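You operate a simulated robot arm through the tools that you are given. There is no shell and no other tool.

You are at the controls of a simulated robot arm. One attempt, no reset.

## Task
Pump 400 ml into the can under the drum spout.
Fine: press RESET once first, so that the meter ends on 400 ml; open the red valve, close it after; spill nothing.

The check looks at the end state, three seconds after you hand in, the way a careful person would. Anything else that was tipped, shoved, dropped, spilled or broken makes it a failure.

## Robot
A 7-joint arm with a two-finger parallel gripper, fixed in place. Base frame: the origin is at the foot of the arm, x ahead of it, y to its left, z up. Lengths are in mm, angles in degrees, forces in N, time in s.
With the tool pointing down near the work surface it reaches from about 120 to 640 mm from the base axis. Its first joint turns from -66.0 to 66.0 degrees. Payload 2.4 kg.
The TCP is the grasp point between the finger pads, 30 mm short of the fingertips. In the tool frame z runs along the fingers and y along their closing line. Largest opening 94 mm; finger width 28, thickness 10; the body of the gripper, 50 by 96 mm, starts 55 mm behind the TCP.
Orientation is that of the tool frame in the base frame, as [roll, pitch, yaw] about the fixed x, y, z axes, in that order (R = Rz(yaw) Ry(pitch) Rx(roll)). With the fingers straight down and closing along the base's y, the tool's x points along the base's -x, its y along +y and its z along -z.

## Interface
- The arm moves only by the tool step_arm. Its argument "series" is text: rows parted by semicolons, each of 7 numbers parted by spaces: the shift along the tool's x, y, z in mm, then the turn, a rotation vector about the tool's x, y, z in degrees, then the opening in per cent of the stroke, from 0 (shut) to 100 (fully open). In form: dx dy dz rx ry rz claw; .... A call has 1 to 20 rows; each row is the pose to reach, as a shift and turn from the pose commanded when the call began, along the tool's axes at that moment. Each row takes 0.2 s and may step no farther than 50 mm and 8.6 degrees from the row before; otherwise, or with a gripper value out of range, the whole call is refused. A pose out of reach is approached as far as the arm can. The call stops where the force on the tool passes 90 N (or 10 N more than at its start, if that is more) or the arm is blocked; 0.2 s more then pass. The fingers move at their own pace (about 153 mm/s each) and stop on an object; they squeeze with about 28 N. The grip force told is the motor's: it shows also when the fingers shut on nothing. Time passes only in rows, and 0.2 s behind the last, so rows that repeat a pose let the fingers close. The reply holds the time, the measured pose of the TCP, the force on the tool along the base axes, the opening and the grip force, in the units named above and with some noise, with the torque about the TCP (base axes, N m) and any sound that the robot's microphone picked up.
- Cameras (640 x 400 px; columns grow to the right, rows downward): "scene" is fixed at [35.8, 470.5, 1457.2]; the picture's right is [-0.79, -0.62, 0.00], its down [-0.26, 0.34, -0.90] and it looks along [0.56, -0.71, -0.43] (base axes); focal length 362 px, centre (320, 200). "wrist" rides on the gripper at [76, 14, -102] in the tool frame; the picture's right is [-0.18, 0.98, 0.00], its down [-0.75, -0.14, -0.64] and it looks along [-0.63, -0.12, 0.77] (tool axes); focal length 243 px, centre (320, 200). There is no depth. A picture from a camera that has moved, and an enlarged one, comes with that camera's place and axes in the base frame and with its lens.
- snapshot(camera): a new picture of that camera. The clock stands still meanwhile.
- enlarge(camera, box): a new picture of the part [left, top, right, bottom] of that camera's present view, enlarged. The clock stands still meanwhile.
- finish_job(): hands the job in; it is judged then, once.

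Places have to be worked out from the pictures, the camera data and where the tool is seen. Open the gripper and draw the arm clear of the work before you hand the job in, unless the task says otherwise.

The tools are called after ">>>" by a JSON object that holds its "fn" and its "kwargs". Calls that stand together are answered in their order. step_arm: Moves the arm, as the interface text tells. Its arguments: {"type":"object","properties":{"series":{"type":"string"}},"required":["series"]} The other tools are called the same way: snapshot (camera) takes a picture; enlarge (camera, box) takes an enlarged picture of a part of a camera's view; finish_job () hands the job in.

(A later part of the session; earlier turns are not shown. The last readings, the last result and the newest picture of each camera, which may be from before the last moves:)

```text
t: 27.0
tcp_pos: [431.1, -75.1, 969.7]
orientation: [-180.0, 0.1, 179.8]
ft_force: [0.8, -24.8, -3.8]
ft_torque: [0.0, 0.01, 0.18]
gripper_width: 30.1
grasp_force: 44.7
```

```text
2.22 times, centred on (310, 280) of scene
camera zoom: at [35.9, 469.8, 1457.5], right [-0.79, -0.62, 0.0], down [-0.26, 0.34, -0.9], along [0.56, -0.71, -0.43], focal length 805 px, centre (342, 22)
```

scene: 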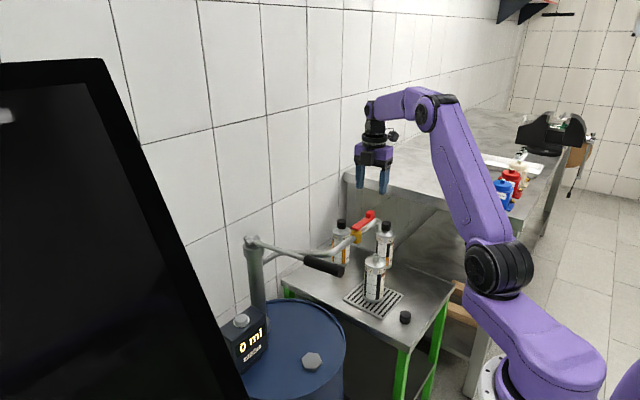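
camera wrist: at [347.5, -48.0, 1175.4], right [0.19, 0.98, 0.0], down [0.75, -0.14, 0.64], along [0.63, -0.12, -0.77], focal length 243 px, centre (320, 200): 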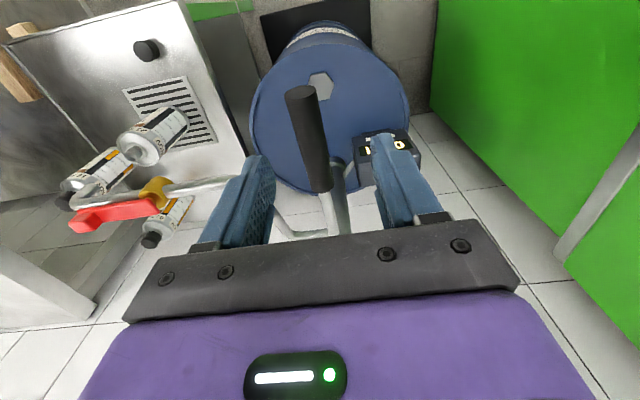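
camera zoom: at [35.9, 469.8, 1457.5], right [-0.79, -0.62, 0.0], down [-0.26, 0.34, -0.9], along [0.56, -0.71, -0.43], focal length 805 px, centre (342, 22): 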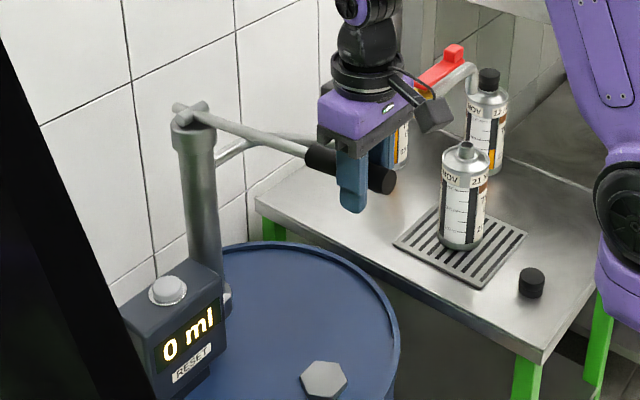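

I have a secure grip on the 30 mm handle, and the meter is readable in both views. I ease 2 mm toward -y to relieve the side load and start a small 4° downstroke about the pivot.

>>> {"fn": "step_arm", "kwargs": {"series": "0 -2 0 0 0 0 0; 1.2 -2 9 0 -2 0 0; 2.1 -2 18.1 0 -4 0 0; 2.1 -2 18.1 0 -4 0 0"}}

>>> {"fn": "enlarge", "kwargs": {"camera": "scene", "box": [220, 190, 400, 370]}}

```text
t: 28.0
tcp_pos: [430.0, -74.5, 952.1]
orientation: [179.9, 4.1, 180.0]
ft_force: [4.7, -2.5, -2.3]
ft_torque: [0.15, 0.64, -0.27]
gripper_width: 30.0
grasp_force: 45.0
```

```text
2.22 times, centred on (310, 280) of scene
camera zoom: at [36.0, 470.4, 1457.3], right [-0.79, -0.62, 0.0], down [-0.26, 0.34, -0.9], along [0.56, -0.71, -0.43], focal length 805 px, centre (342, 22)
```

zoom: 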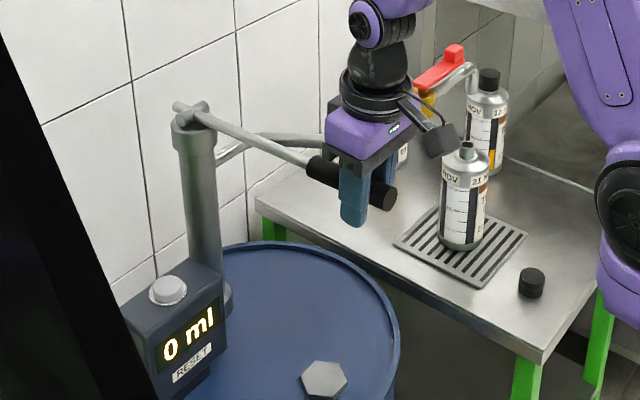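

The lever follows easily with about 5 N and the meter is still 0. I continue down 8° more in slow steps.

>>> {"fn": "step_arm", "kwargs": {"series": "2.1 0 18.1 0 -4 0 0; 2.9 0 36.3 0 -8 0 0; 2.9 0 36.3 0 -8 0 0"}}

>>> {"fn": "enlarge", "kwargs": {"camera": "scene", "box": [220, 190, 400, 370]}}

```text
t: 28.8
tcp_pos: [431.3, -76.2, 916.6]
orientation: [-179.8, 12.4, -179.9]
ft_force: [20.3, 1.1, 3.2]
ft_torque: [-0.19, 0.4, -0.08]
gripper_width: 30.0
grasp_force: 45.1
```

```text
2.22 times, centred on (310, 280) of scene
camera zoom: at [36.4, 470.5, 1457.2], right [-0.79, -0.62, 0.0], down [-0.26, 0.34, -0.9], along [0.56, -0.71, -0.43], focal length 805 px, centre (342, 22)
```

zoom: 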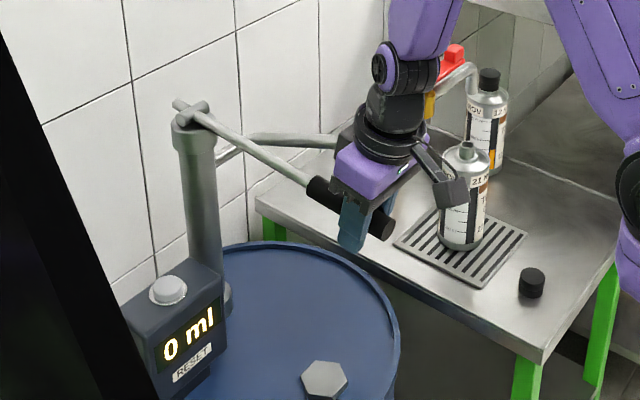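

There is a growing +x pull, so the true pivot is slightly higher than I assumed (about z=946). I correct the arc and continue 8° further down.

>>> {"fn": "step_arm", "kwargs": {"series": "-2.9 0 0.6 0 0 0 0; -1.8 0 18.7 0 -4 0 0; -2 0 36.7 0 -8 0 0; -2 0 36.7 0 -8 0 0"}}

>>> {"fn": "enlarge", "kwargs": {"camera": "scene", "box": [220, 190, 400, 370]}}

```text
t: 29.4
tcp_pos: [431.6, -74.7, 906.0]
orientation: [179.0, 12.4, 178.7]
ft_force: [3.5, 18.8, 0.5]
ft_torque: [-0.15, 0.56, 1.21]
gripper_width: 30.0
grasp_force: 45.1
stopped in row 2: the force on the tool passed its limit at 108 N (the readings are from after the stop); the commanded pose is now the measured one
```

```text
2.22 times, centred on (310, 280) of scene
camera zoom: at [35.9, 471.1, 1457.0], right [-0.79, -0.62, 0.0], down [-0.26, 0.34, -0.9], along [0.56, -0.71, -0.43], focal length 805 px, centre (342, 22)
```

zoom: 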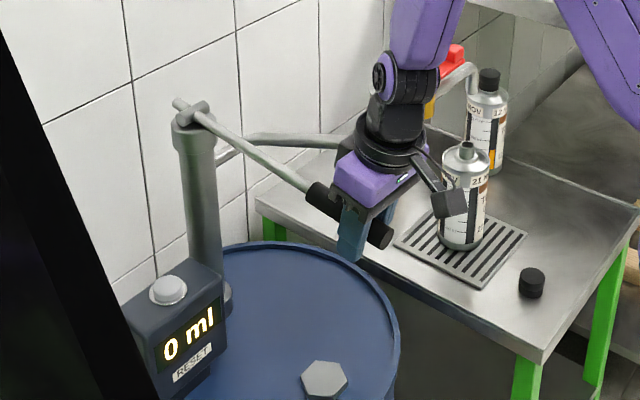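

The force spiked at lever angle ≈-9°, so this looks like the lower stop of the lever; the meter is still 0 and the robot has stopped. The lever evidently rests low and must be raised first, so I bring it up 12° slowly along the arc.

>>> {"fn": "step_arm", "kwargs": {"series": "-1.8 0 -18 0 4 0 0; -4.8 0 -35.8 0 8 0 0; -9 0 -53.4 0 12 0 0; -9 0 -53.4 0 12 0 0"}}

>>> {"fn": "enlarge", "kwargs": {"camera": "scene", "box": [220, 190, 400, 370]}}

```text
t: 29.7
tcp_pos: [429.8, -74.3, 912.9]
orientation: [179.3, 10.7, 179.8]
ft_force: [-7.8, -21.6, 5.8]
ft_torque: [-0.1, -1.07, 0.18]
gripper_width: 29.7
grasp_force: 45.2
stopped in row 1: the force on the tool passed its limit at 107 N (the readings are from after the stop); the commanded pose is now the measured one
```

```text
2.22 times, centred on (310, 280) of scene
camera zoom: at [35.5, 469.9, 1457.4], right [-0.79, -0.62, 0.0], down [-0.26, 0.34, -0.9], along [0.56, -0.71, -0.43], focal length 805 px, centre (342, 22)
```

zoom: 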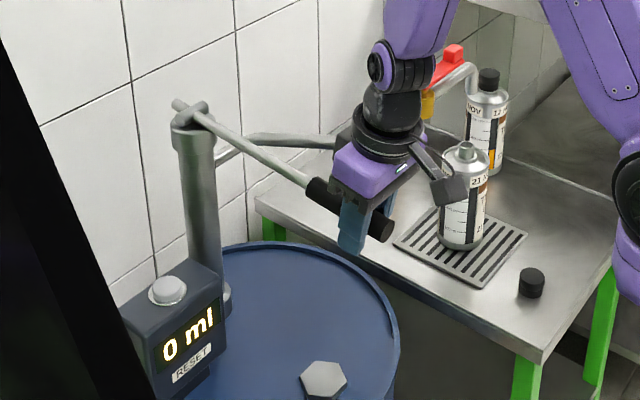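

The stop came from drag while moving at about 90 mm/s, since the static force afterwards is small. I slow to 2° per row and raise the lever 8°.

>>> {"fn": "step_arm", "kwargs": {"series": "-0.7 0 -9 0 2 0 0; -1.7 0 -18 0 4 0 0; -3 0 -26.9 0 6 0 0; -4.7 0 -35.8 0 8 0 0; -4.7 0 -35.8 0 8 0 0"}}

>>> {"fn": "enlarge", "kwargs": {"camera": "scene", "box": [220, 190, 400, 370]}}

```text
t: 30.9
tcp_pos: [429.1, -75.6, 949.4]
orientation: [179.2, 2.4, -179.9]
ft_force: [-11.2, -29.1, 3.2]
ft_torque: [0.01, -0.52, -0.14]
gripper_width: 30.0
grasp_force: 45.0
```

```text
2.22 times, centred on (310, 280) of scene
camera zoom: at [35.4, 469.7, 1457.5], right [-0.79, -0.62, 0.0], down [-0.26, 0.34, -0.9], along [0.56, -0.71, -0.43], focal length 805 px, centre (342, 22)
```

zoom: 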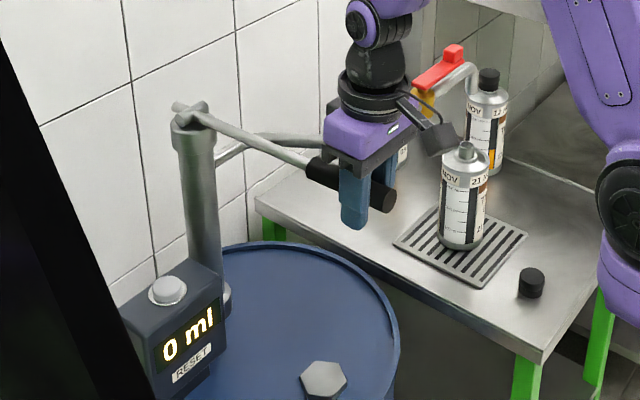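

Slow motion works. I shift 2.5 mm toward -y to relieve the side load and keep raising another 10°, watching for the upper stop and the meter.

>>> {"fn": "step_arm", "kwargs": {"series": "0 -2.5 0 0 0 0 0; -0.7 -2.5 -9 0 2 0 0; -1.7 -2.5 -18 0 4 0 0; -3 -2.5 -26.9 0 6 0 0; -4.6 -2.5 -35.8 0 8 0 0; -6.5 -2.5 -44.7 0 10 0 0; -6.5 -2.5 -44.7 0 10 0 0"}}

>>> {"fn": "enlarge", "kwargs": {"camera": "scene", "box": [220, 190, 400, 370]}}

```text
t: 32.5
tcp_pos: [433.6, -75.9, 995.8]
orientation: [179.2, -7.7, -179.5]
ft_force: [-5.2, -10.6, -34.5]
ft_torque: [-0.24, 0.17, -0.61]
gripper_width: 25.5
grasp_force: 44.7
```

```text
2.22 times, centred on (310, 280) of scene
camera zoom: at [36.2, 470.1, 1457.4], right [-0.79, -0.62, 0.0], down [-0.26, 0.34, -0.9], along [0.56, -0.71, -0.43], focal length 805 px, centre (342, 22)
```

zoom: 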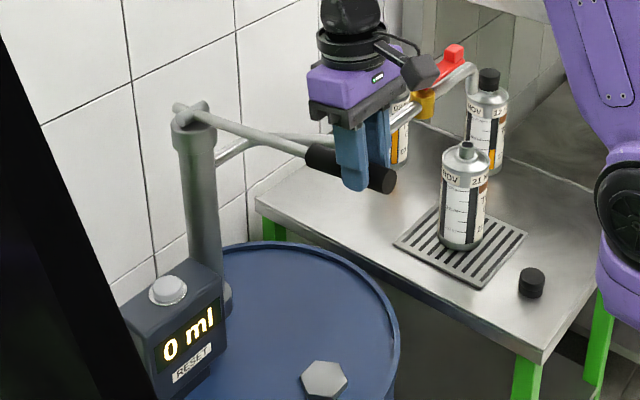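

The finger opening dropped to 25.5 mm and the grip end is back at its original image position. The lever's starting position is therefore its upper stop, and the pads slid up on it. I open, re-centre at the grip and level the tool to re-grasp for a slow full downstroke.

>>> {"fn": "step_arm", "kwargs": {"series": "0 0 0 0 0 0 40; 0 0 0 0 0 0 65; 0 0 0 0 0 0 65"}}

>>> {"fn": "enlarge", "kwargs": {"camera": "wrist", "box": [200, 30, 440, 230]}}

>>> {"fn": "enlarge", "kwargs": {"camera": "scene", "box": [220, 190, 400, 370]}}

```text
t: 33.3
tcp_pos: [433.2, -75.3, 997.1]
orientation: [179.3, -7.5, -179.5]
ft_force: [0.0, -0.3, 0.1]
ft_torque: [0.01, -0.04, 0.03]
gripper_width: 61.3
grasp_force: 0.0
```

```text
2.00 times, centred on (320, 130) of wrist
camera zoom: at [370.4, -62.0, 1108.7], right [0.18, 0.98, -0.01], down [0.83, -0.14, 0.54], along [0.53, -0.1, -0.84], focal length 485 px, centre (320, 340)
```

zoom: 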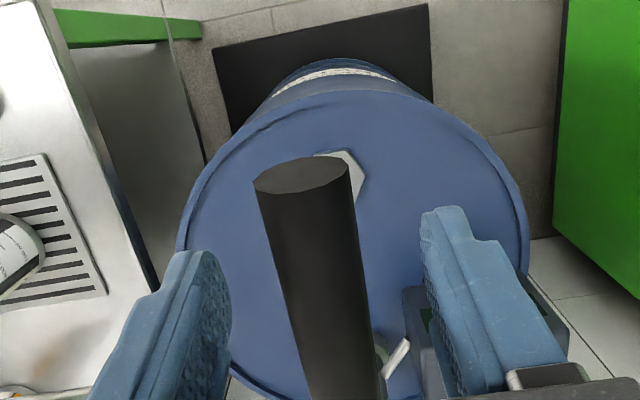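

```text
2.22 times, centred on (310, 280) of scene
camera zoom: at [35.8, 470.5, 1457.2], right [-0.79, -0.62, 0.0], down [-0.26, 0.34, -0.9], along [0.56, -0.71, -0.43], focal length 805 px, centre (342, 22)
```

zoom: 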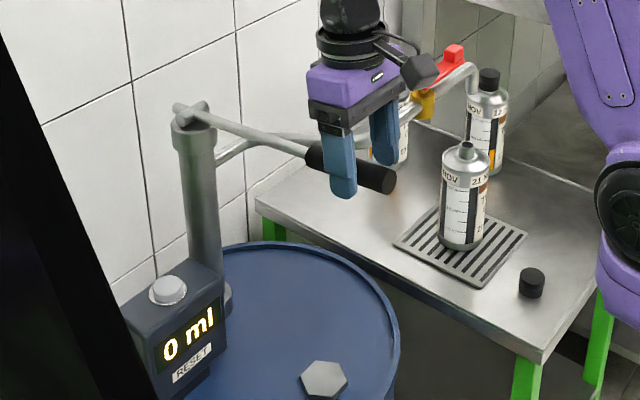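

The lever is confirmed at its top position. I lower onto it with the tool level again and close.

>>> {"fn": "step_arm", "kwargs": {"series": "-1.2 -0.8 13 -0.3 -3.8 0.2 65; -2.3 -1.5 25.9 -0.7 -7.5 0.5 65; -2.3 -1.5 25.9 -0.7 -7.5 0.5 65; -2.3 -1.5 25.9 -0.7 -7.5 0.5 30; -2.3 -1.5 25.9 -0.7 -7.5 0.5 0; -2.3 -1.5 25.9 -0.7 -7.5 0.5 0"}}

```text
t: 34.7
tcp_pos: [431.5, -75.8, 969.8]
orientation: [178.5, -0.1, 180.0]
ft_force: [0.8, 13.7, 0.1]
ft_torque: [-0.04, -0.33, -0.09]
gripper_width: 30.0
grasp_force: 45.5
```

Gripped again at 30 mm. I push down slowly, about 45 mm/s, to 14° below the top and read the force.

>>> {"fn": "step_arm", "kwargs": {"series": "0 1 0 1 0 0 0; 0.7 1 9 1 -2 0 0; 1 1 18 1 -4 0 0; 1.1 1 27.1 1 -6 0 0; 0.8 1 36.1 1 -8 0 0; 0.3 1 45.1 1 -10 0 0; -0.7 1 54.1 1 -12 0 0; -1.9 1 63.1 1 -14 0 0"}}

>>> {"fn": "enlarge", "kwargs": {"camera": "scene", "box": [220, 190, 400, 370]}}

```text
t: 36.5
tcp_pos: [433.7, -75.4, 906.9]
orientation: [179.6, 14.0, 179.4]
ft_force: [-0.1, -16.6, -4.0]
ft_torque: [-0.05, 1.37, 0.58]
gripper_width: 29.6
grasp_force: 45.2
```

```text
2.22 times, centred on (310, 280) of scene
camera zoom: at [35.9, 470.1, 1457.4], right [-0.79, -0.62, 0.0], down [-0.26, 0.34, -0.9], along [0.56, -0.71, -0.43], focal length 805 px, centre (342, 22)
```

zoom: 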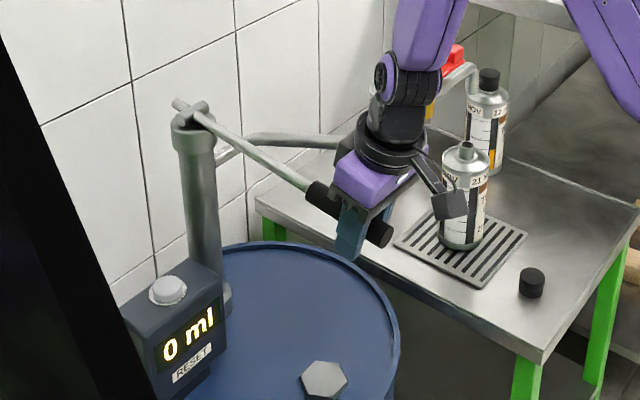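

This is the same height where the earlier fast stroke tripped, and the force is low, so that trip was only drag. I continue slowly down another 8°.

>>> {"fn": "step_arm", "kwargs": {"series": "0.7 -0.5 9 0 -2 0 0; 1 -0.5 18 0 -4 0 0; 1.1 -0.5 27.1 0 -6 0 0; 0.8 -0.5 36.1 0 -8 0 0; 0.8 -0.5 36.1 0 -8 0 0"}}

>>> {"fn": "enlarge", "kwargs": {"camera": "scene", "box": [220, 190, 400, 370]}}

```text
t: 37.7
tcp_pos: [440.7, -75.0, 871.6]
orientation: [179.6, 21.9, 179.5]
ft_force: [-11.0, -16.2, 1.7]
ft_torque: [-0.07, -0.27, 0.59]
gripper_width: 29.7
grasp_force: 45.4
```

```text
2.22 times, centred on (310, 280) of scene
camera zoom: at [35.5, 470.1, 1457.4], right [-0.79, -0.62, 0.0], down [-0.26, 0.34, -0.9], along [0.56, -0.71, -0.43], focal length 805 px, centre (342, 22)
```

zoom: 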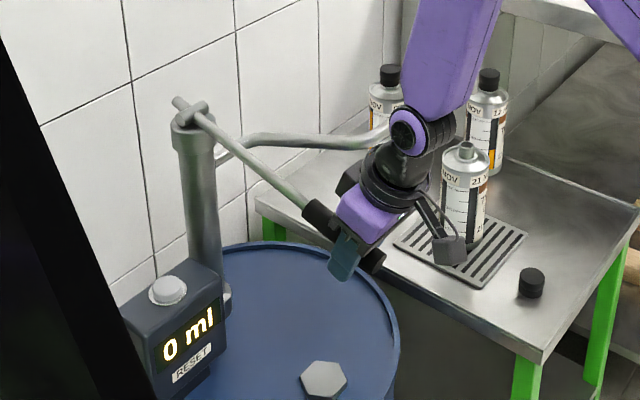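

The lever is 22° below the top, still smooth, and the meter is at 0. I continue slowly down 8° more with a slight outward correction.

>>> {"fn": "step_arm", "kwargs": {"series": "1.6 -0.5 8.6 0 -2 0 0; 1.9 -0.5 17.6 0 -4 0 0; 2 -0.5 26.7 0 -6 0 0; 1.7 -0.5 35.7 0 -8 0 0; 1.7 -0.5 35.7 0 -8 0 0"}}

>>> {"fn": "enlarge", "kwargs": {"camera": "scene", "box": [220, 190, 400, 370]}}

```text
t: 38.9
tcp_pos: [454.2, -75.3, 838.2]
orientation: [179.5, 30.0, 179.4]
ft_force: [-12.4, -16.4, 3.9]
ft_torque: [-0.07, -1.11, 0.45]
gripper_width: 30.4
grasp_force: 45.3
```

```text
2.22 times, centred on (310, 280) of scene
camera zoom: at [35.4, 470.1, 1457.4], right [-0.79, -0.62, 0.0], down [-0.26, 0.34, -0.9], along [0.56, -0.71, -0.43], focal length 805 px, centre (342, 22)
```

zoom: 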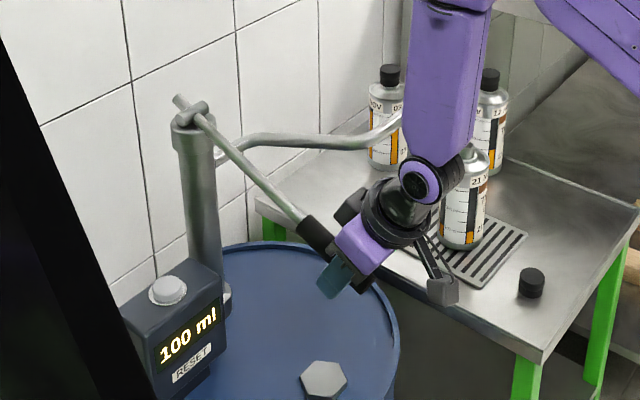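

The meter reads 100 ml and a bit of orange shows at the bottom of the can's level tube. One full downstroke is therefore 100 ml, so I need three more. I raise the lever slowly back to just short of its upper stop.

>>> {"fn": "step_arm", "kwargs": {"series": "-1 -0.5 -9 0 2 0 0; -2.3 -0.5 -18 0 4 0 0; -4 -0.5 -26.9 0 6 0 0; -5.9 -0.5 -35.7 0 8 0 0; -8.2 -0.5 -44.5 0 10 0 0; -10.7 -0.5 -53.2 0 12 0 0; -13.6 -0.5 -61.8 0 14 0 0; -16.7 -0.5 -70.3 0 16 0 0; -20.2 -0.5 -78.6 0 18 0 0; -23.9 -0.5 -86.9 0 20 0 0; -28 -0.5 -95 0 22 0 0; -32.3 -0.5 -103 0 24 0 0; -36.9 -0.5 -110.8 0 26 0 0; -41.7 -0.5 -118.4 0 28 0 0; -41.7 -0.5 -118.4 0 28 0 0"}}

>>> {"fn": "enlarge", "kwargs": {"camera": "scene", "box": [220, 190, 400, 370]}}

```text
t: 42.1
tcp_pos: [430.5, -75.3, 959.5]
orientation: [179.6, 1.9, 179.7]
ft_force: [-5.2, -4.0, 2.1]
ft_torque: [0.01, -0.09, 0.15]
gripper_width: 29.8
grasp_force: 45.1
```

```text
2.22 times, centred on (310, 280) of scene
camera zoom: at [35.7, 470.4, 1457.3], right [-0.79, -0.62, 0.0], down [-0.26, 0.34, -0.9], along [0.56, -0.71, -0.43], focal length 805 px, centre (342, 22)
```

zoom: 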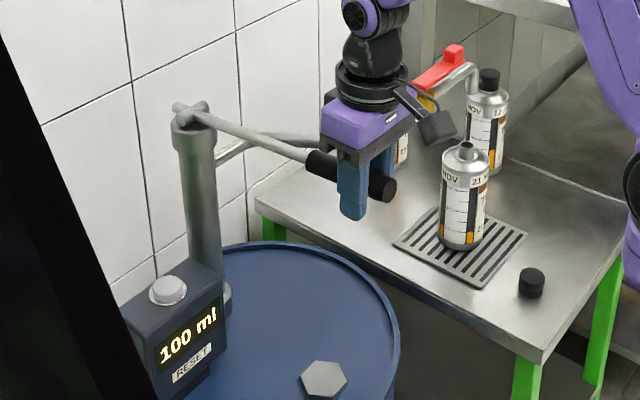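

The lever is near the top with the meter steady at 100 ml. I make the last 2° up and then the second slow, full downstroke to the same depth as before.

>>> {"fn": "step_arm", "kwargs": {"series": "-1 0 -9 0 2 0 0; -1 0 -9 0 2 0 0; 0 0 0 0 0 0 0; 0.6 0 9 0 -2 0 0; 1 0 18.1 0 -4 0 0; 1 0 27.2 0 -6 0 0; 0.6 0 36.2 0 -8 0 0; 0 0 45.2 0 -10 0 0; -1 0 54.2 0 -12 0 0; -2.2 0 63.2 0 -14 0 0; -3.4 0 72.1 0 -16 0 0; -4.9 0 80.8 0 -18 0 0; -6.9 0 89.5 0 -20 0 0; -9.3 0 98.2 0 -22 0 0; -12 0 106.8 0 -24 0 0; -15.2 0 115.3 0 -26 0 0; -18.6 0 123.7 0 -28 0 0; -18.6 0 123.7 0 -28 0 0"}}

>>> {"fn": "enlarge", "kwargs": {"camera": "scene", "box": [220, 190, 400, 370]}}

```text
t: 45.9
tcp_pos: [453.5, -75.2, 837.1]
orientation: [179.5, 30.0, 179.3]
ft_force: [-10.1, -9.3, 4.1]
ft_torque: [-0.22, -0.87, 0.6]
gripper_width: 30.0
grasp_force: 45.4
```

```text
2.22 times, centred on (310, 280) of scene
camera zoom: at [35.5, 470.3, 1457.3], right [-0.79, -0.62, 0.0], down [-0.26, 0.34, -0.9], along [0.56, -0.71, -0.43], focal length 805 px, centre (342, 22)
```

zoom: 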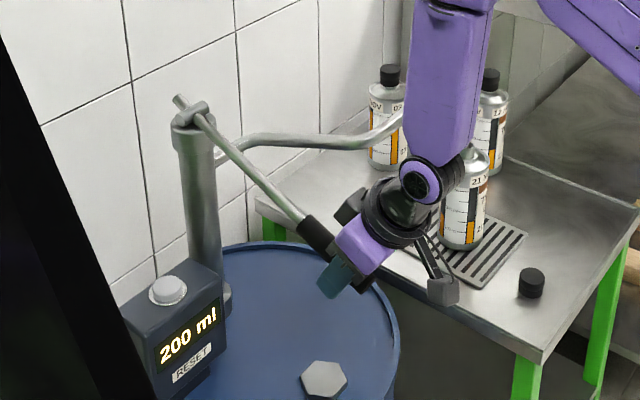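

The meter reads 200 ml and the can's tube shows a rising level. I raise the lever again the same way.

>>> {"fn": "step_arm", "kwargs": {"series": "-1 0 -9 0 2 0 0; -2.3 0 -18 0 4 0 0; -4 0 -26.9 0 6 0 0; -5.9 0 -35.7 0 8 0 0; -8.2 0 -44.5 0 10 0 0; -10.7 0 -53.2 0 12 0 0; -13.6 0 -61.8 0 14 0 0; -16.7 0 -70.3 0 16 0 0; -20.2 0 -78.6 0 18 0 0; -23.9 0 -86.9 0 20 0 0; -28 0 -95 0 22 0 0; -32.3 0 -103 0 24 0 0; -36.9 0 -110.8 0 26 0 0; -41.7 0 -118.4 0 28 0 0; -41.7 0 -118.4 0 28 0 0"}}

>>> {"fn": "enlarge", "kwargs": {"camera": "scene", "box": [220, 190, 400, 370]}}

```text
t: 49.1
tcp_pos: [430.5, -74.7, 960.7]
orientation: [179.5, 2.0, 179.7]
ft_force: [1.2, -3.2, -0.8]
ft_torque: [-0.02, 0.49, 0.18]
gripper_width: 29.7
grasp_force: 44.7
```

```text
2.22 times, centred on (310, 280) of scene
camera zoom: at [35.9, 470.4, 1457.3], right [-0.79, -0.62, 0.0], down [-0.26, 0.34, -0.9], along [0.56, -0.71, -0.43], focal length 805 px, centre (342, 22)
```

zoom: 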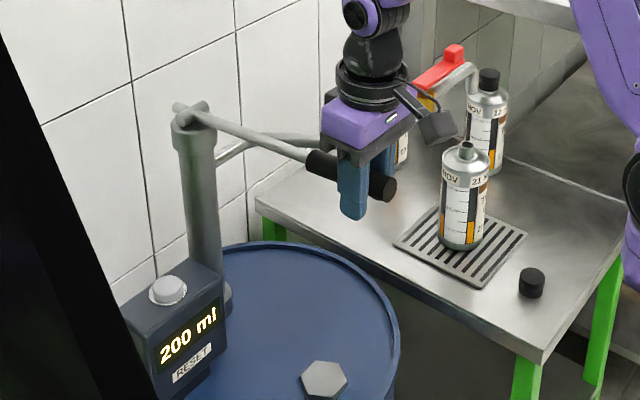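

The meter holds at 200 ml with the lever near the top. Third slow downstroke, with the same path as before.

>>> {"fn": "step_arm", "kwargs": {"series": "-1 0 -9 0 2 0 0; -1 0 -9 0 2 0 0; 0 0 0 0 0 0 0; 0.6 0 9 0 -2 0 0; 1 0 18.1 0 -4 0 0; 1 0 27.2 0 -6 0 0; 0.6 0 36.2 0 -8 0 0; 0 0 45.2 0 -10 0 0; -1 0 54.2 0 -12 0 0; -2.2 0 63.2 0 -14 0 0; -3.4 0 72.1 0 -16 0 0; -4.9 0 80.8 0 -18 0 0; -6.9 0 89.5 0 -20 0 0; -9.3 0 98.2 0 -22 0 0; -12 0 106.8 0 -24 0 0; -15.2 0 115.3 0 -26 0 0; -18.6 0 123.7 0 -28 0 0; -18.6 0 123.7 0 -28 0 0"}}

>>> {"fn": "enlarge", "kwargs": {"camera": "scene", "box": [220, 190, 400, 370]}}

```text
t: 52.9
tcp_pos: [452.0, -74.1, 838.0]
orientation: [179.5, 29.9, 179.5]
ft_force: [-9.1, -0.8, 5.3]
ft_torque: [-0.14, -1.1, 0.41]
gripper_width: 30.1
grasp_force: 44.8
```

```text
2.22 times, centred on (310, 280) of scene
camera zoom: at [35.5, 470.5, 1457.2], right [-0.79, -0.62, 0.0], down [-0.26, 0.34, -0.9], along [0.56, -0.71, -0.43], focal length 805 px, centre (342, 22)
```

zoom: 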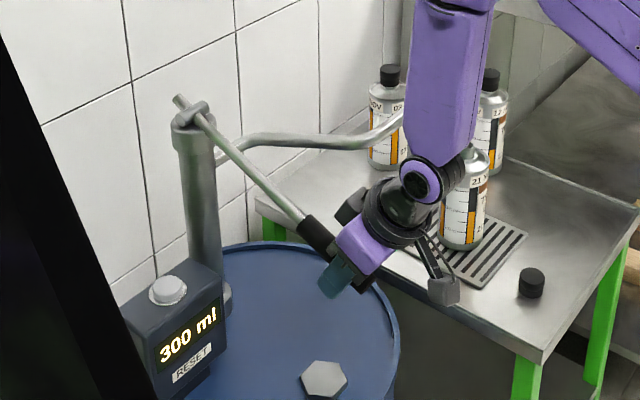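

The meter reads 300 ml, one stroke left. I raise the lever once more.

>>> {"fn": "step_arm", "kwargs": {"series": "-1 0 -9 0 2 0 0; -2.3 0 -18 0 4 0 0; -4 0 -26.9 0 6 0 0; -5.9 0 -35.7 0 8 0 0; -8.2 0 -44.5 0 10 0 0; -10.7 0 -53.2 0 12 0 0; -13.6 0 -61.8 0 14 0 0; -16.7 0 -70.3 0 16 0 0; -20.2 0 -78.6 0 18 0 0; -23.9 0 -86.9 0 20 0 0; -28 0 -95 0 22 0 0; -32.3 0 -103 0 24 0 0; -36.9 0 -110.8 0 26 0 0; -41.7 0 -118.4 0 28 0 0; -41.7 0 -118.4 0 28 0 0"}}

>>> {"fn": "enlarge", "kwargs": {"camera": "scene", "box": [220, 190, 400, 370]}}

>>> {"fn": "enlarge", "kwargs": {"camera": "scene", "box": [330, 210, 430, 330]}}

```text
t: 56.1
tcp_pos: [429.9, -75.3, 961.7]
orientation: [179.5, 2.0, 179.7]
ft_force: [-0.3, -7.6, -3.5]
ft_torque: [0.05, 1.19, 0.18]
gripper_width: 30.1
grasp_force: 45.2
```

```text
2.22 times, centred on (310, 280) of scene
camera zoom: at [35.9, 470.3, 1457.3], right [-0.79, -0.62, 0.0], down [-0.26, 0.34, -0.9], along [0.56, -0.71, -0.43], focal length 805 px, centre (342, 22)
```

zoom: 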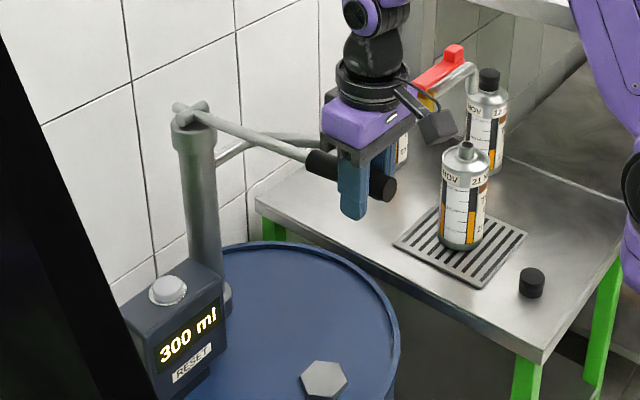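

```text
3.33 times, centred on (380, 270) of scene
camera zoom: at [35.9, 470.3, 1457.3], right [-0.79, -0.62, 0.0], down [-0.26, 0.34, -0.9], along [0.56, -0.71, -0.43], focal length 1207 px, centre (120, -33)
```

zoom: 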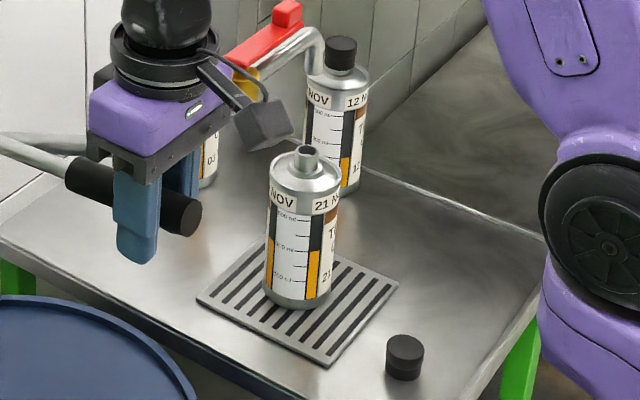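

The can's level tube sits around the 300 ml mark, matching the meter, and nothing is spilled. Fourth and last downstroke.

>>> {"fn": "step_arm", "kwargs": {"series": "-1 0 -9 0 2 0 0; -1 0 -9 0 2 0 0; 0 0 0 0 0 0 0; 0.6 0 9 0 -2 0 0; 1 0 18.1 0 -4 0 0; 1 0 27.2 0 -6 0 0; 0.6 0 36.2 0 -8 0 0; 0 0 45.2 0 -10 0 0; -1 0 54.2 0 -12 0 0; -2.2 0 63.2 0 -14 0 0; -3.4 0 72.1 0 -16 0 0; -4.9 0 80.8 0 -18 0 0; -6.9 0 89.5 0 -20 0 0; -9.3 0 98.2 0 -22 0 0; -12 0 106.8 0 -24 0 0; -15.2 0 115.3 0 -26 0 0; -18.6 0 123.7 0 -28 0 0; -18.6 0 123.7 0 -28 0 0"}}

>>> {"fn": "enlarge", "kwargs": {"camera": "scene", "box": [220, 190, 400, 370]}}

```text
t: 59.9
tcp_pos: [451.9, -73.5, 838.8]
orientation: [179.4, 30.0, 179.4]
ft_force: [-8.1, -5.6, -1.5]
ft_torque: [-0.21, 0.52, 0.58]
gripper_width: 29.8
grasp_force: 44.6
```

```text
2.22 times, centred on (310, 280) of scene
camera zoom: at [35.7, 470.4, 1457.3], right [-0.79, -0.62, 0.0], down [-0.26, 0.34, -0.9], along [0.56, -0.71, -0.43], focal length 805 px, centre (342, 22)
```

zoom: 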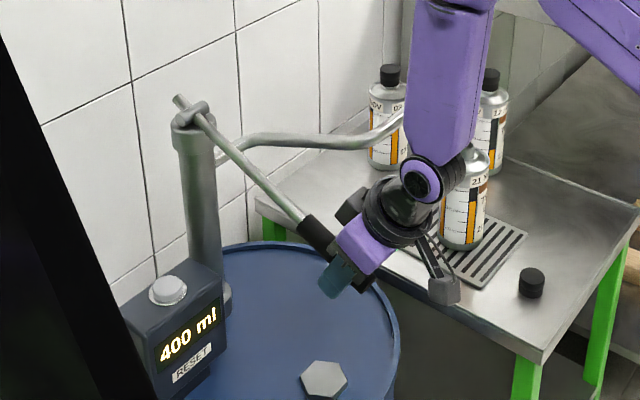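

The meter reads 400 ml, so pumping is done. I return the lever to its resting position near the top, since upstrokes have not counted, before releasing it.

>>> {"fn": "step_arm", "kwargs": {"series": "-1 0 -9 0 2 0 0; -2.3 0 -18 0 4 0 0; -4 0 -26.9 0 6 0 0; -5.9 0 -35.7 0 8 0 0; -8.2 0 -44.5 0 10 0 0; -10.7 0 -53.2 0 12 0 0; -13.6 0 -61.8 0 14 0 0; -16.7 0 -70.3 0 16 0 0; -20.2 0 -78.6 0 18 0 0; -23.9 0 -86.9 0 20 0 0; -28 0 -95 0 22 0 0; -32.3 0 -103 0 24 0 0; -36.9 0 -110.8 0 26 0 0; -41.7 0 -118.4 0 28 0 0; -46.2 0 -125 0 29.7 0 0; -46.2 0 -125 0 29.7 0 0"}}

>>> {"fn": "enlarge", "kwargs": {"camera": "scene", "box": [220, 190, 400, 370]}}

```text
t: 63.3
tcp_pos: [429.0, -75.4, 970.5]
orientation: [179.5, 0.2, 179.8]
ft_force: [-3.0, 3.8, -3.5]
ft_torque: [0.04, -1.08, 0.12]
gripper_width: 29.7
grasp_force: 45.1
```

```text
2.22 times, centred on (310, 280) of scene
camera zoom: at [35.8, 470.6, 1457.2], right [-0.79, -0.62, 0.0], down [-0.26, 0.34, -0.9], along [0.56, -0.71, -0.43], focal length 805 px, centre (342, 22)
```

zoom: 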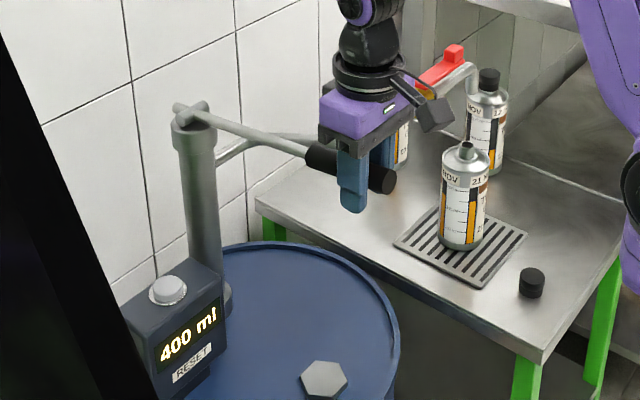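

The lever is back at its resting position and the meter still says 400 ml. I open the fingers and lift straight up clear of the lever.

>>> {"fn": "step_arm", "kwargs": {"series": "0 0 0 0 0 0 30; 0 0 0 0 0 0 65; 0 0 0 0 0 0 65; 0 0 -20 0 0 0 65; 0 0 -60 0 0 0 65; 0 0 -102 0 0 0 65; 0 0 -102 0 0 0 65"}}

>>> {"fn": "snapshot", "kwargs": {"camera": "scene"}}

>>> {"fn": "enlarge", "kwargs": {"camera": "scene", "box": [220, 190, 400, 370]}}

```text
t: 64.9
tcp_pos: [428.2, -73.9, 1071.1]
orientation: [179.6, 0.4, 179.7]
ft_force: [0.1, 0.4, 0.4]
ft_torque: [-0.01, -0.01, 0.01]
gripper_width: 61.2
grasp_force: 0.1
```

```text
taken
```

scene: 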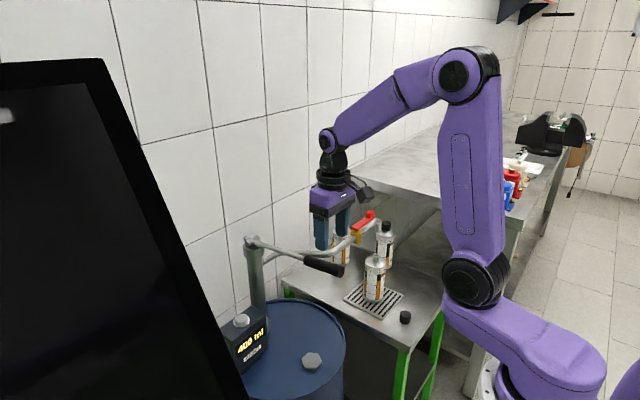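

```text
2.22 times, centred on (310, 280) of scene
camera zoom: at [35.8, 470.5, 1457.2], right [-0.79, -0.62, 0.0], down [-0.26, 0.34, -0.9], along [0.56, -0.71, -0.43], focal length 805 px, centre (342, 22)
```

zoom: 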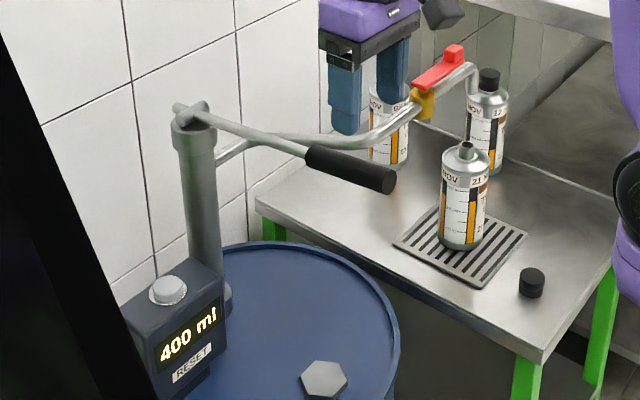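

The lever stays put and all is in order. I travel back at height to above the valve handle, turning the wrist in line with it as before.

>>> {"fn": "step_arm", "kwargs": {"series": "-6.8 -26 0 0 0 -8.36 65; -13.5 -52 0 0 0 -16.7 65; -20.3 -78 0 0 0 -25.1 65; -27.1 -104 0 0 0 -33.4 65; -33.9 -130 0 0 0 -41.8 65; -40.6 -156 0 0 0 -50.2 65; -47.4 -182 0 0 0 -58.5 65; -54.2 -208 0 0 0 -66.9 65; -61 -234 0 0 0 -75.3 65; -67.7 -260 0 0 0 -83.6 65; -74.5 -286 0 0 0 -91.9 65; -74.5 -286 0 0 0 -91.9 65"}}

>>> {"fn": "enlarge", "kwargs": {"camera": "wrist", "box": [200, 30, 440, 230]}}

>>> {"fn": "enlarge", "kwargs": {"camera": "scene", "box": [330, 170, 430, 270]}}

```text
t: 67.5
tcp_pos: [503.2, -361.9, 1069.2]
orientation: [-179.6, 0.5, -88.2]
ft_force: [-0.6, 0.0, -0.3]
ft_torque: [0.0, -0.01, 0.0]
gripper_width: 61.0
grasp_force: 0.1
```

```text
2.00 times, centred on (320, 130) of wrist
camera zoom: at [490.2, -438.6, 1172.4], right [-0.99, 0.15, 0.0], down [0.12, 0.75, 0.65], along [0.1, 0.64, -0.76], focal length 485 px, centre (320, 340)
```

zoom: 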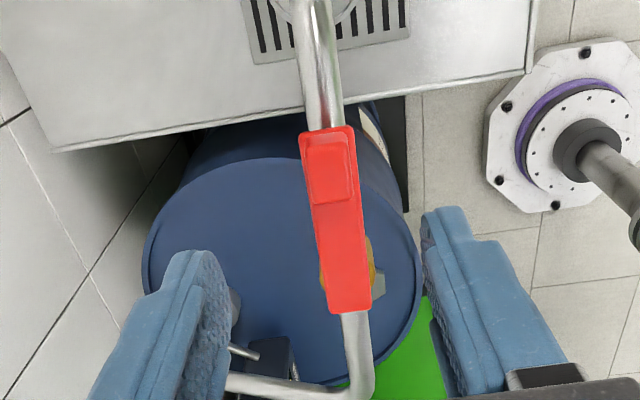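

```text
4.00 times, centred on (380, 220) of scene
camera zoom: at [35.8, 470.5, 1457.2], right [-0.79, -0.62, 0.0], down [-0.26, 0.34, -0.9], along [0.56, -0.71, -0.43], focal length 1449 px, centre (80, 120)
```

zoom: 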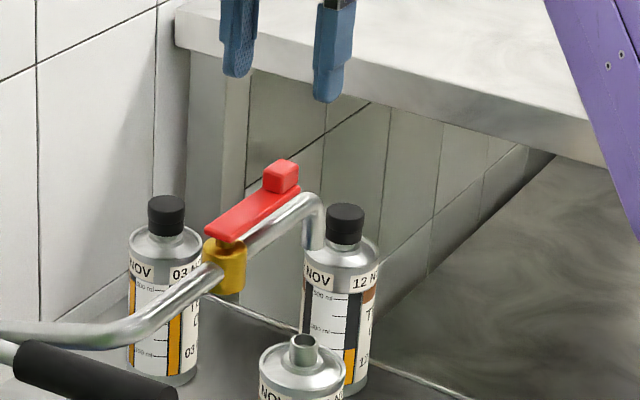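

The handle block is at about (498, -361), slightly to one side of the tool. I shift 4.5 mm to centre on it, square up the yaw and descend to grip height.

>>> {"fn": "step_arm", "kwargs": {"series": "0 4.5 0 0 0 1.8 65; 0 4.5 40 0 0 1.8 65; 0 4.5 75 0 0 1.8 65; 0 4.5 98 0 0 1.8 65; 0 4.5 98 0 0 1.8 65"}}

>>> {"fn": "enlarge", "kwargs": {"camera": "wrist", "box": [200, 30, 440, 230]}}

>>> {"fn": "enlarge", "kwargs": {"camera": "scene", "box": [330, 170, 430, 270]}}

```text
t: 68.7
tcp_pos: [500.0, -362.1, 971.5]
orientation: [-179.7, 0.5, -90.2]
ft_force: [-0.2, 0.6, -0.7]
ft_torque: [0.0, -0.01, -0.02]
gripper_width: 61.0
grasp_force: 0.0
```

```text
2.00 times, centred on (320, 130) of wrist
camera zoom: at [483.4, -438.1, 1074.4], right [-0.98, 0.19, 0.0], down [0.14, 0.75, 0.65], along [0.12, 0.64, -0.76], focal length 485 px, centre (320, 340)
```

zoom: 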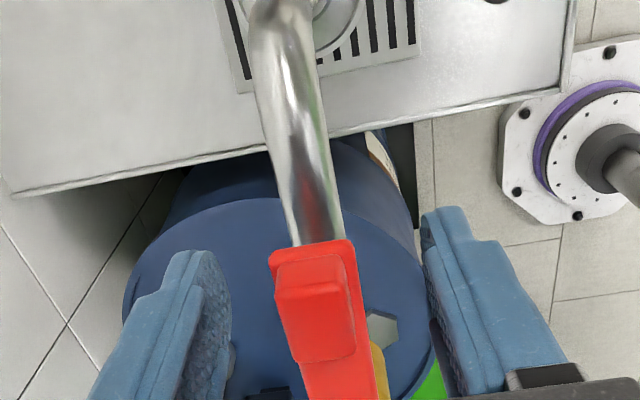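

```text
4.00 times, centred on (380, 220) of scene
camera zoom: at [35.8, 470.5, 1457.2], right [-0.79, -0.62, 0.0], down [-0.26, 0.34, -0.9], along [0.56, -0.71, -0.43], focal length 1449 px, centre (80, 120)
```

zoom: 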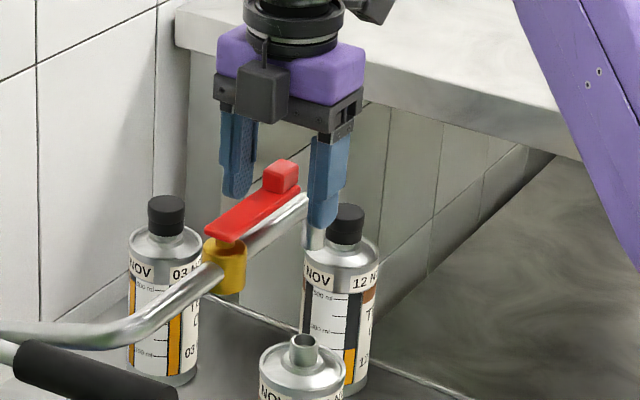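

The fingers straddle the handle just as they did on the closed side. I close on it.

>>> {"fn": "step_arm", "kwargs": {"series": "0 0 0 0 0 0 40; 0 0 0 0 0 0 0; 0 0 0 0 0 0 0; 0 0 0 0 0 0 0"}}

>>> {"fn": "enlarge", "kwargs": {"camera": "wrist", "box": [200, 30, 440, 230]}}

```text
t: 69.7
tcp_pos: [499.6, -363.2, 972.3]
orientation: [-179.7, 0.5, -90.2]
ft_force: [3.0, -1.2, -2.7]
ft_torque: [-0.07, 0.01, -0.12]
gripper_width: 23.2
grasp_force: 45.1
```

```text
2.00 times, centred on (320, 130) of wrist
camera zoom: at [483.6, -438.1, 1074.7], right [-0.98, 0.19, 0.0], down [0.14, 0.75, 0.65], along [0.12, 0.64, -0.76], focal length 485 px, centre (320, 340)
```

zoom: 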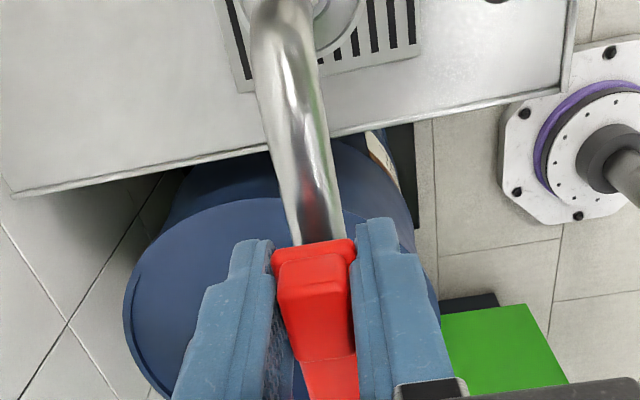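

I have a good grip at 23.2 mm with low side force. I swing the handle back toward closed, first 32°, along the same arc.

>>> {"fn": "step_arm", "kwargs": {"series": "-0.2 5.1 0 0 0 4 0; -0.7 10.2 0 0 0 8 0; -2.8 20.1 0 0 0 16 0; -6.3 29.7 0 0 0 24 0; -11.1 38.7 0 0 0 32 0; -11.1 38.7 0 0 0 32 0"}}

>>> {"fn": "enlarge", "kwargs": {"camera": "scene", "box": [330, 170, 430, 270]}}

```text
t: 71.1
tcp_pos: [461.9, -350.3, 971.2]
orientation: [-179.9, 0.7, -122.3]
ft_force: [8.9, -4.5, -5.1]
ft_torque: [-0.45, 0.11, -0.69]
gripper_width: 23.5
grasp_force: 44.4
```

```text
4.00 times, centred on (380, 220) of scene
camera zoom: at [36.2, 470.3, 1457.3], right [-0.79, -0.62, 0.0], down [-0.26, 0.34, -0.9], along [0.56, -0.71, -0.43], focal length 1449 px, centre (80, 120)
```

zoom: 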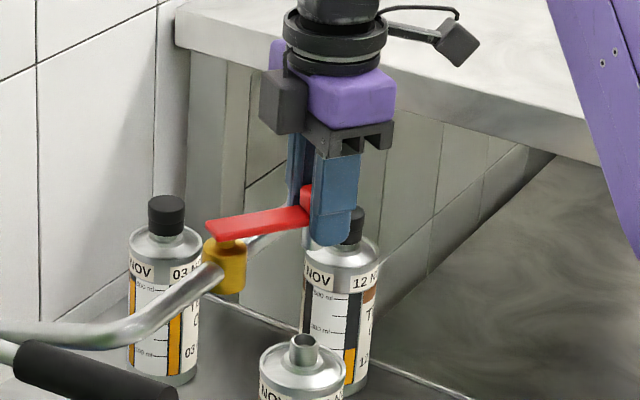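

The handle follows with low force, so I continue another 32° toward closed.

>>> {"fn": "step_arm", "kwargs": {"series": "-0.7 10.2 0 0 0 8 0; -2.8 20.1 0 0 0 16 0; -6.3 29.7 0 0 0 24 0; -11.1 38.7 0 0 0 32 0; -11.1 38.7 0 0 0 32 0"}}

>>> {"fn": "enlarge", "kwargs": {"camera": "scene", "box": [330, 170, 430, 270]}}

```text
t: 72.3
tcp_pos: [434.3, -320.7, 971.6]
orientation: [179.9, 0.4, -154.3]
ft_force: [9.4, -9.2, -15.0]
ft_torque: [-0.21, -0.48, -0.9]
gripper_width: 23.5
grasp_force: 44.2
```

```text
4.00 times, centred on (380, 220) of scene
camera zoom: at [36.3, 470.1, 1457.4], right [-0.79, -0.62, 0.0], down [-0.26, 0.34, -0.9], along [0.56, -0.71, -0.43], focal length 1449 px, centre (80, 120)
```

zoom: 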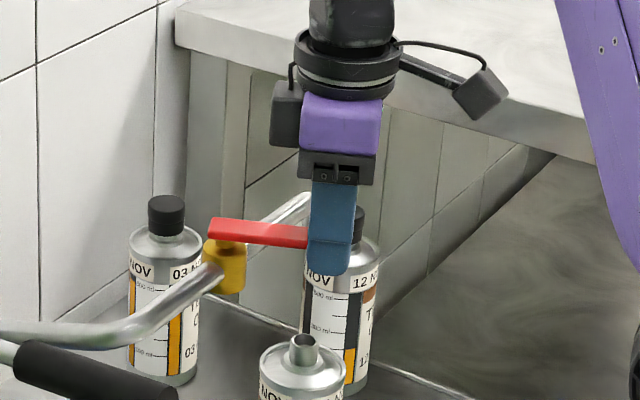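

The handle is about 26° from closed. I continue in smaller steps until the closed stop is felt.

>>> {"fn": "step_arm", "kwargs": {"series": "-0.7 10.2 0 0 0 8 0; -2.8 20.1 0 0 0 16 0; -5 26.2 0 0 0 21 0; -6.8 30.9 0 0 0 25 0; -6.8 30.9 0 0 0 25 0"}}

>>> {"fn": "enlarge", "kwargs": {"camera": "scene", "box": [330, 170, 430, 270]}}

```text
t: 73.5
tcp_pos: [427.6, -290.4, 972.1]
orientation: [179.7, 0.4, -179.2]
ft_force: [16.9, -12.9, -32.1]
ft_torque: [-0.3, -0.11, -0.92]
gripper_width: 23.4
grasp_force: 44.4
```

```text
4.00 times, centred on (380, 220) of scene
camera zoom: at [36.8, 469.8, 1457.4], right [-0.79, -0.62, 0.0], down [-0.26, 0.34, -0.9], along [0.56, -0.71, -0.43], focal length 1449 px, centre (80, 120)
```

zoom: 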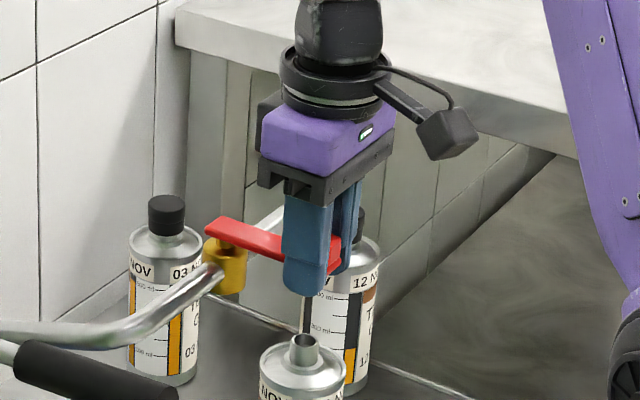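

Nearly closed now. I add up to 4° more in small steps to reach the closed stop.

>>> {"fn": "step_arm", "kwargs": {"series": "0 1.3 0 0 0 1 0; 0 2.5 0 0 0 2 0; -0.1 3.8 0 0 0 3 0; -0.1 3.8 0 0 0 3 0"}}

>>> {"fn": "enlarge", "kwargs": {"camera": "scene", "box": [330, 170, 430, 270]}}

>>> {"fn": "enlarge", "kwargs": {"camera": "wrist", "box": [200, 30, 440, 230]}}

```text
t: 74.5
tcp_pos: [426.4, -288.3, 972.4]
orientation: [179.9, 0.6, 177.8]
ft_force: [11.5, -25.0, -26.2]
ft_torque: [-0.48, 0.48, 1.2]
gripper_width: 23.5
grasp_force: 44.9
```

```text
4.00 times, centred on (380, 220) of scene
camera zoom: at [36.5, 469.6, 1457.5], right [-0.79, -0.62, 0.0], down [-0.26, 0.34, -0.9], along [0.56, -0.71, -0.43], focal length 1449 px, centre (80, 120)
```

zoom: 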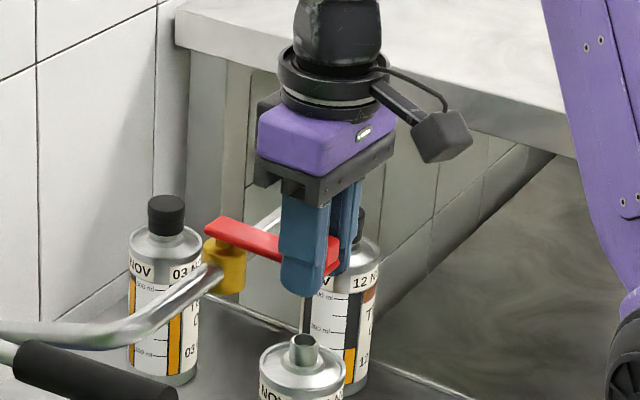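

```text
2.00 times, centred on (320, 130) of wrist
camera zoom: at [350.0, -270.7, 1075.8], right [0.22, 0.98, 0.01], down [0.74, -0.17, 0.65], along [0.63, -0.14, -0.76], focal length 485 px, centre (320, 340)
```

zoom: 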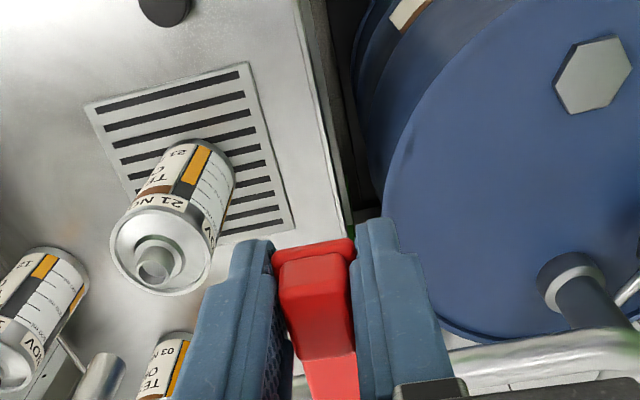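

The torque reversed and the side force rose to 25 N, so the handle is against its closed stop. I relax about a degree, open the fingers and lift straight up.

>>> {"fn": "step_arm", "kwargs": {"series": "0 -0.8 0 0 0 -0.7 0; 0 -0.8 0 0 0 -0.7 25; 0 -0.8 0 0 0 -0.7 65; 0 -0.8 0 0 0 -0.7 65; 0 -0.8 -30 0 0 -0.7 65; 0 -0.8 -70 0 0 -0.7 65; 0 -0.8 -110 0 0 -0.7 65; 0 -0.8 -110 0 0 -0.7 65"}}

>>> {"fn": "enlarge", "kwargs": {"camera": "wrist", "box": [130, 30, 450, 230]}}

>>> {"fn": "enlarge", "kwargs": {"camera": "scene", "box": [320, 190, 430, 330]}}

>>> {"fn": "enlarge", "kwargs": {"camera": "scene", "box": [220, 190, 400, 370]}}

```text
t: 76.3
tcp_pos: [425.3, -286.6, 1083.5]
orientation: [179.5, 0.3, 178.5]
ft_force: [-0.5, 0.2, 0.2]
ft_torque: [0.0, -0.01, -0.03]
gripper_width: 61.0
grasp_force: 0.0
```

```text
2.00 times, centred on (290, 130) of wrist
camera zoom: at [347.9, -272.0, 1186.8], right [0.21, 0.98, 0.01], down [0.75, -0.17, 0.64], along [0.63, -0.13, -0.76], focal length 485 px, centre (380, 340)
```

zoom: 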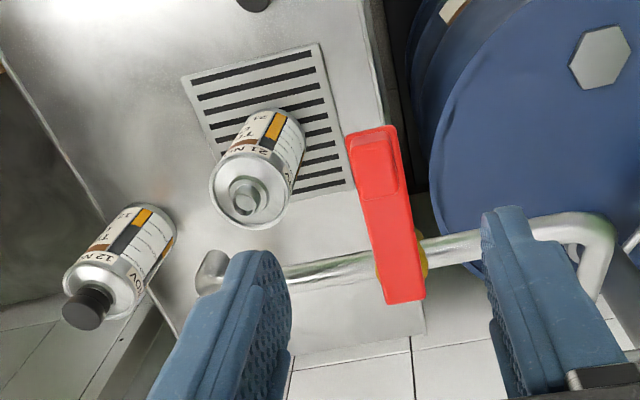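

```text
2.86 times, centred on (375, 260) of scene
camera zoom: at [35.8, 470.5, 1457.2], right [-0.79, -0.62, 0.0], down [-0.26, 0.34, -0.9], along [0.56, -0.71, -0.43], focal length 1035 px, centre (163, 29)
```

zoom: 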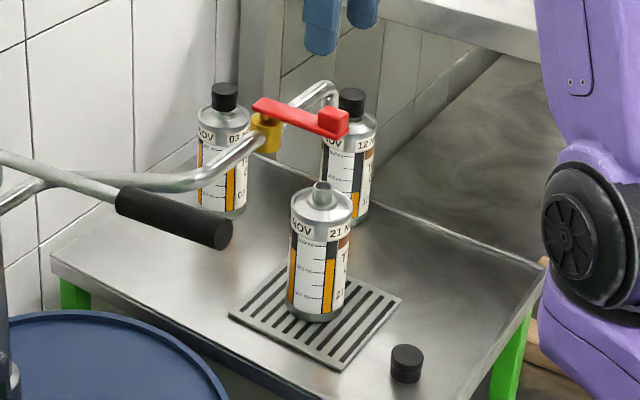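

```text
2.22 times, centred on (310, 280) of scene
camera zoom: at [35.8, 470.5, 1457.2], right [-0.79, -0.62, 0.0], down [-0.26, 0.34, -0.9], along [0.56, -0.71, -0.43], focal length 805 px, centre (342, 22)
```

zoom: 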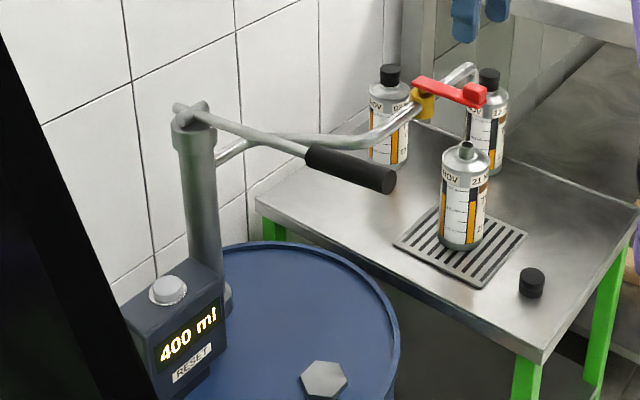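

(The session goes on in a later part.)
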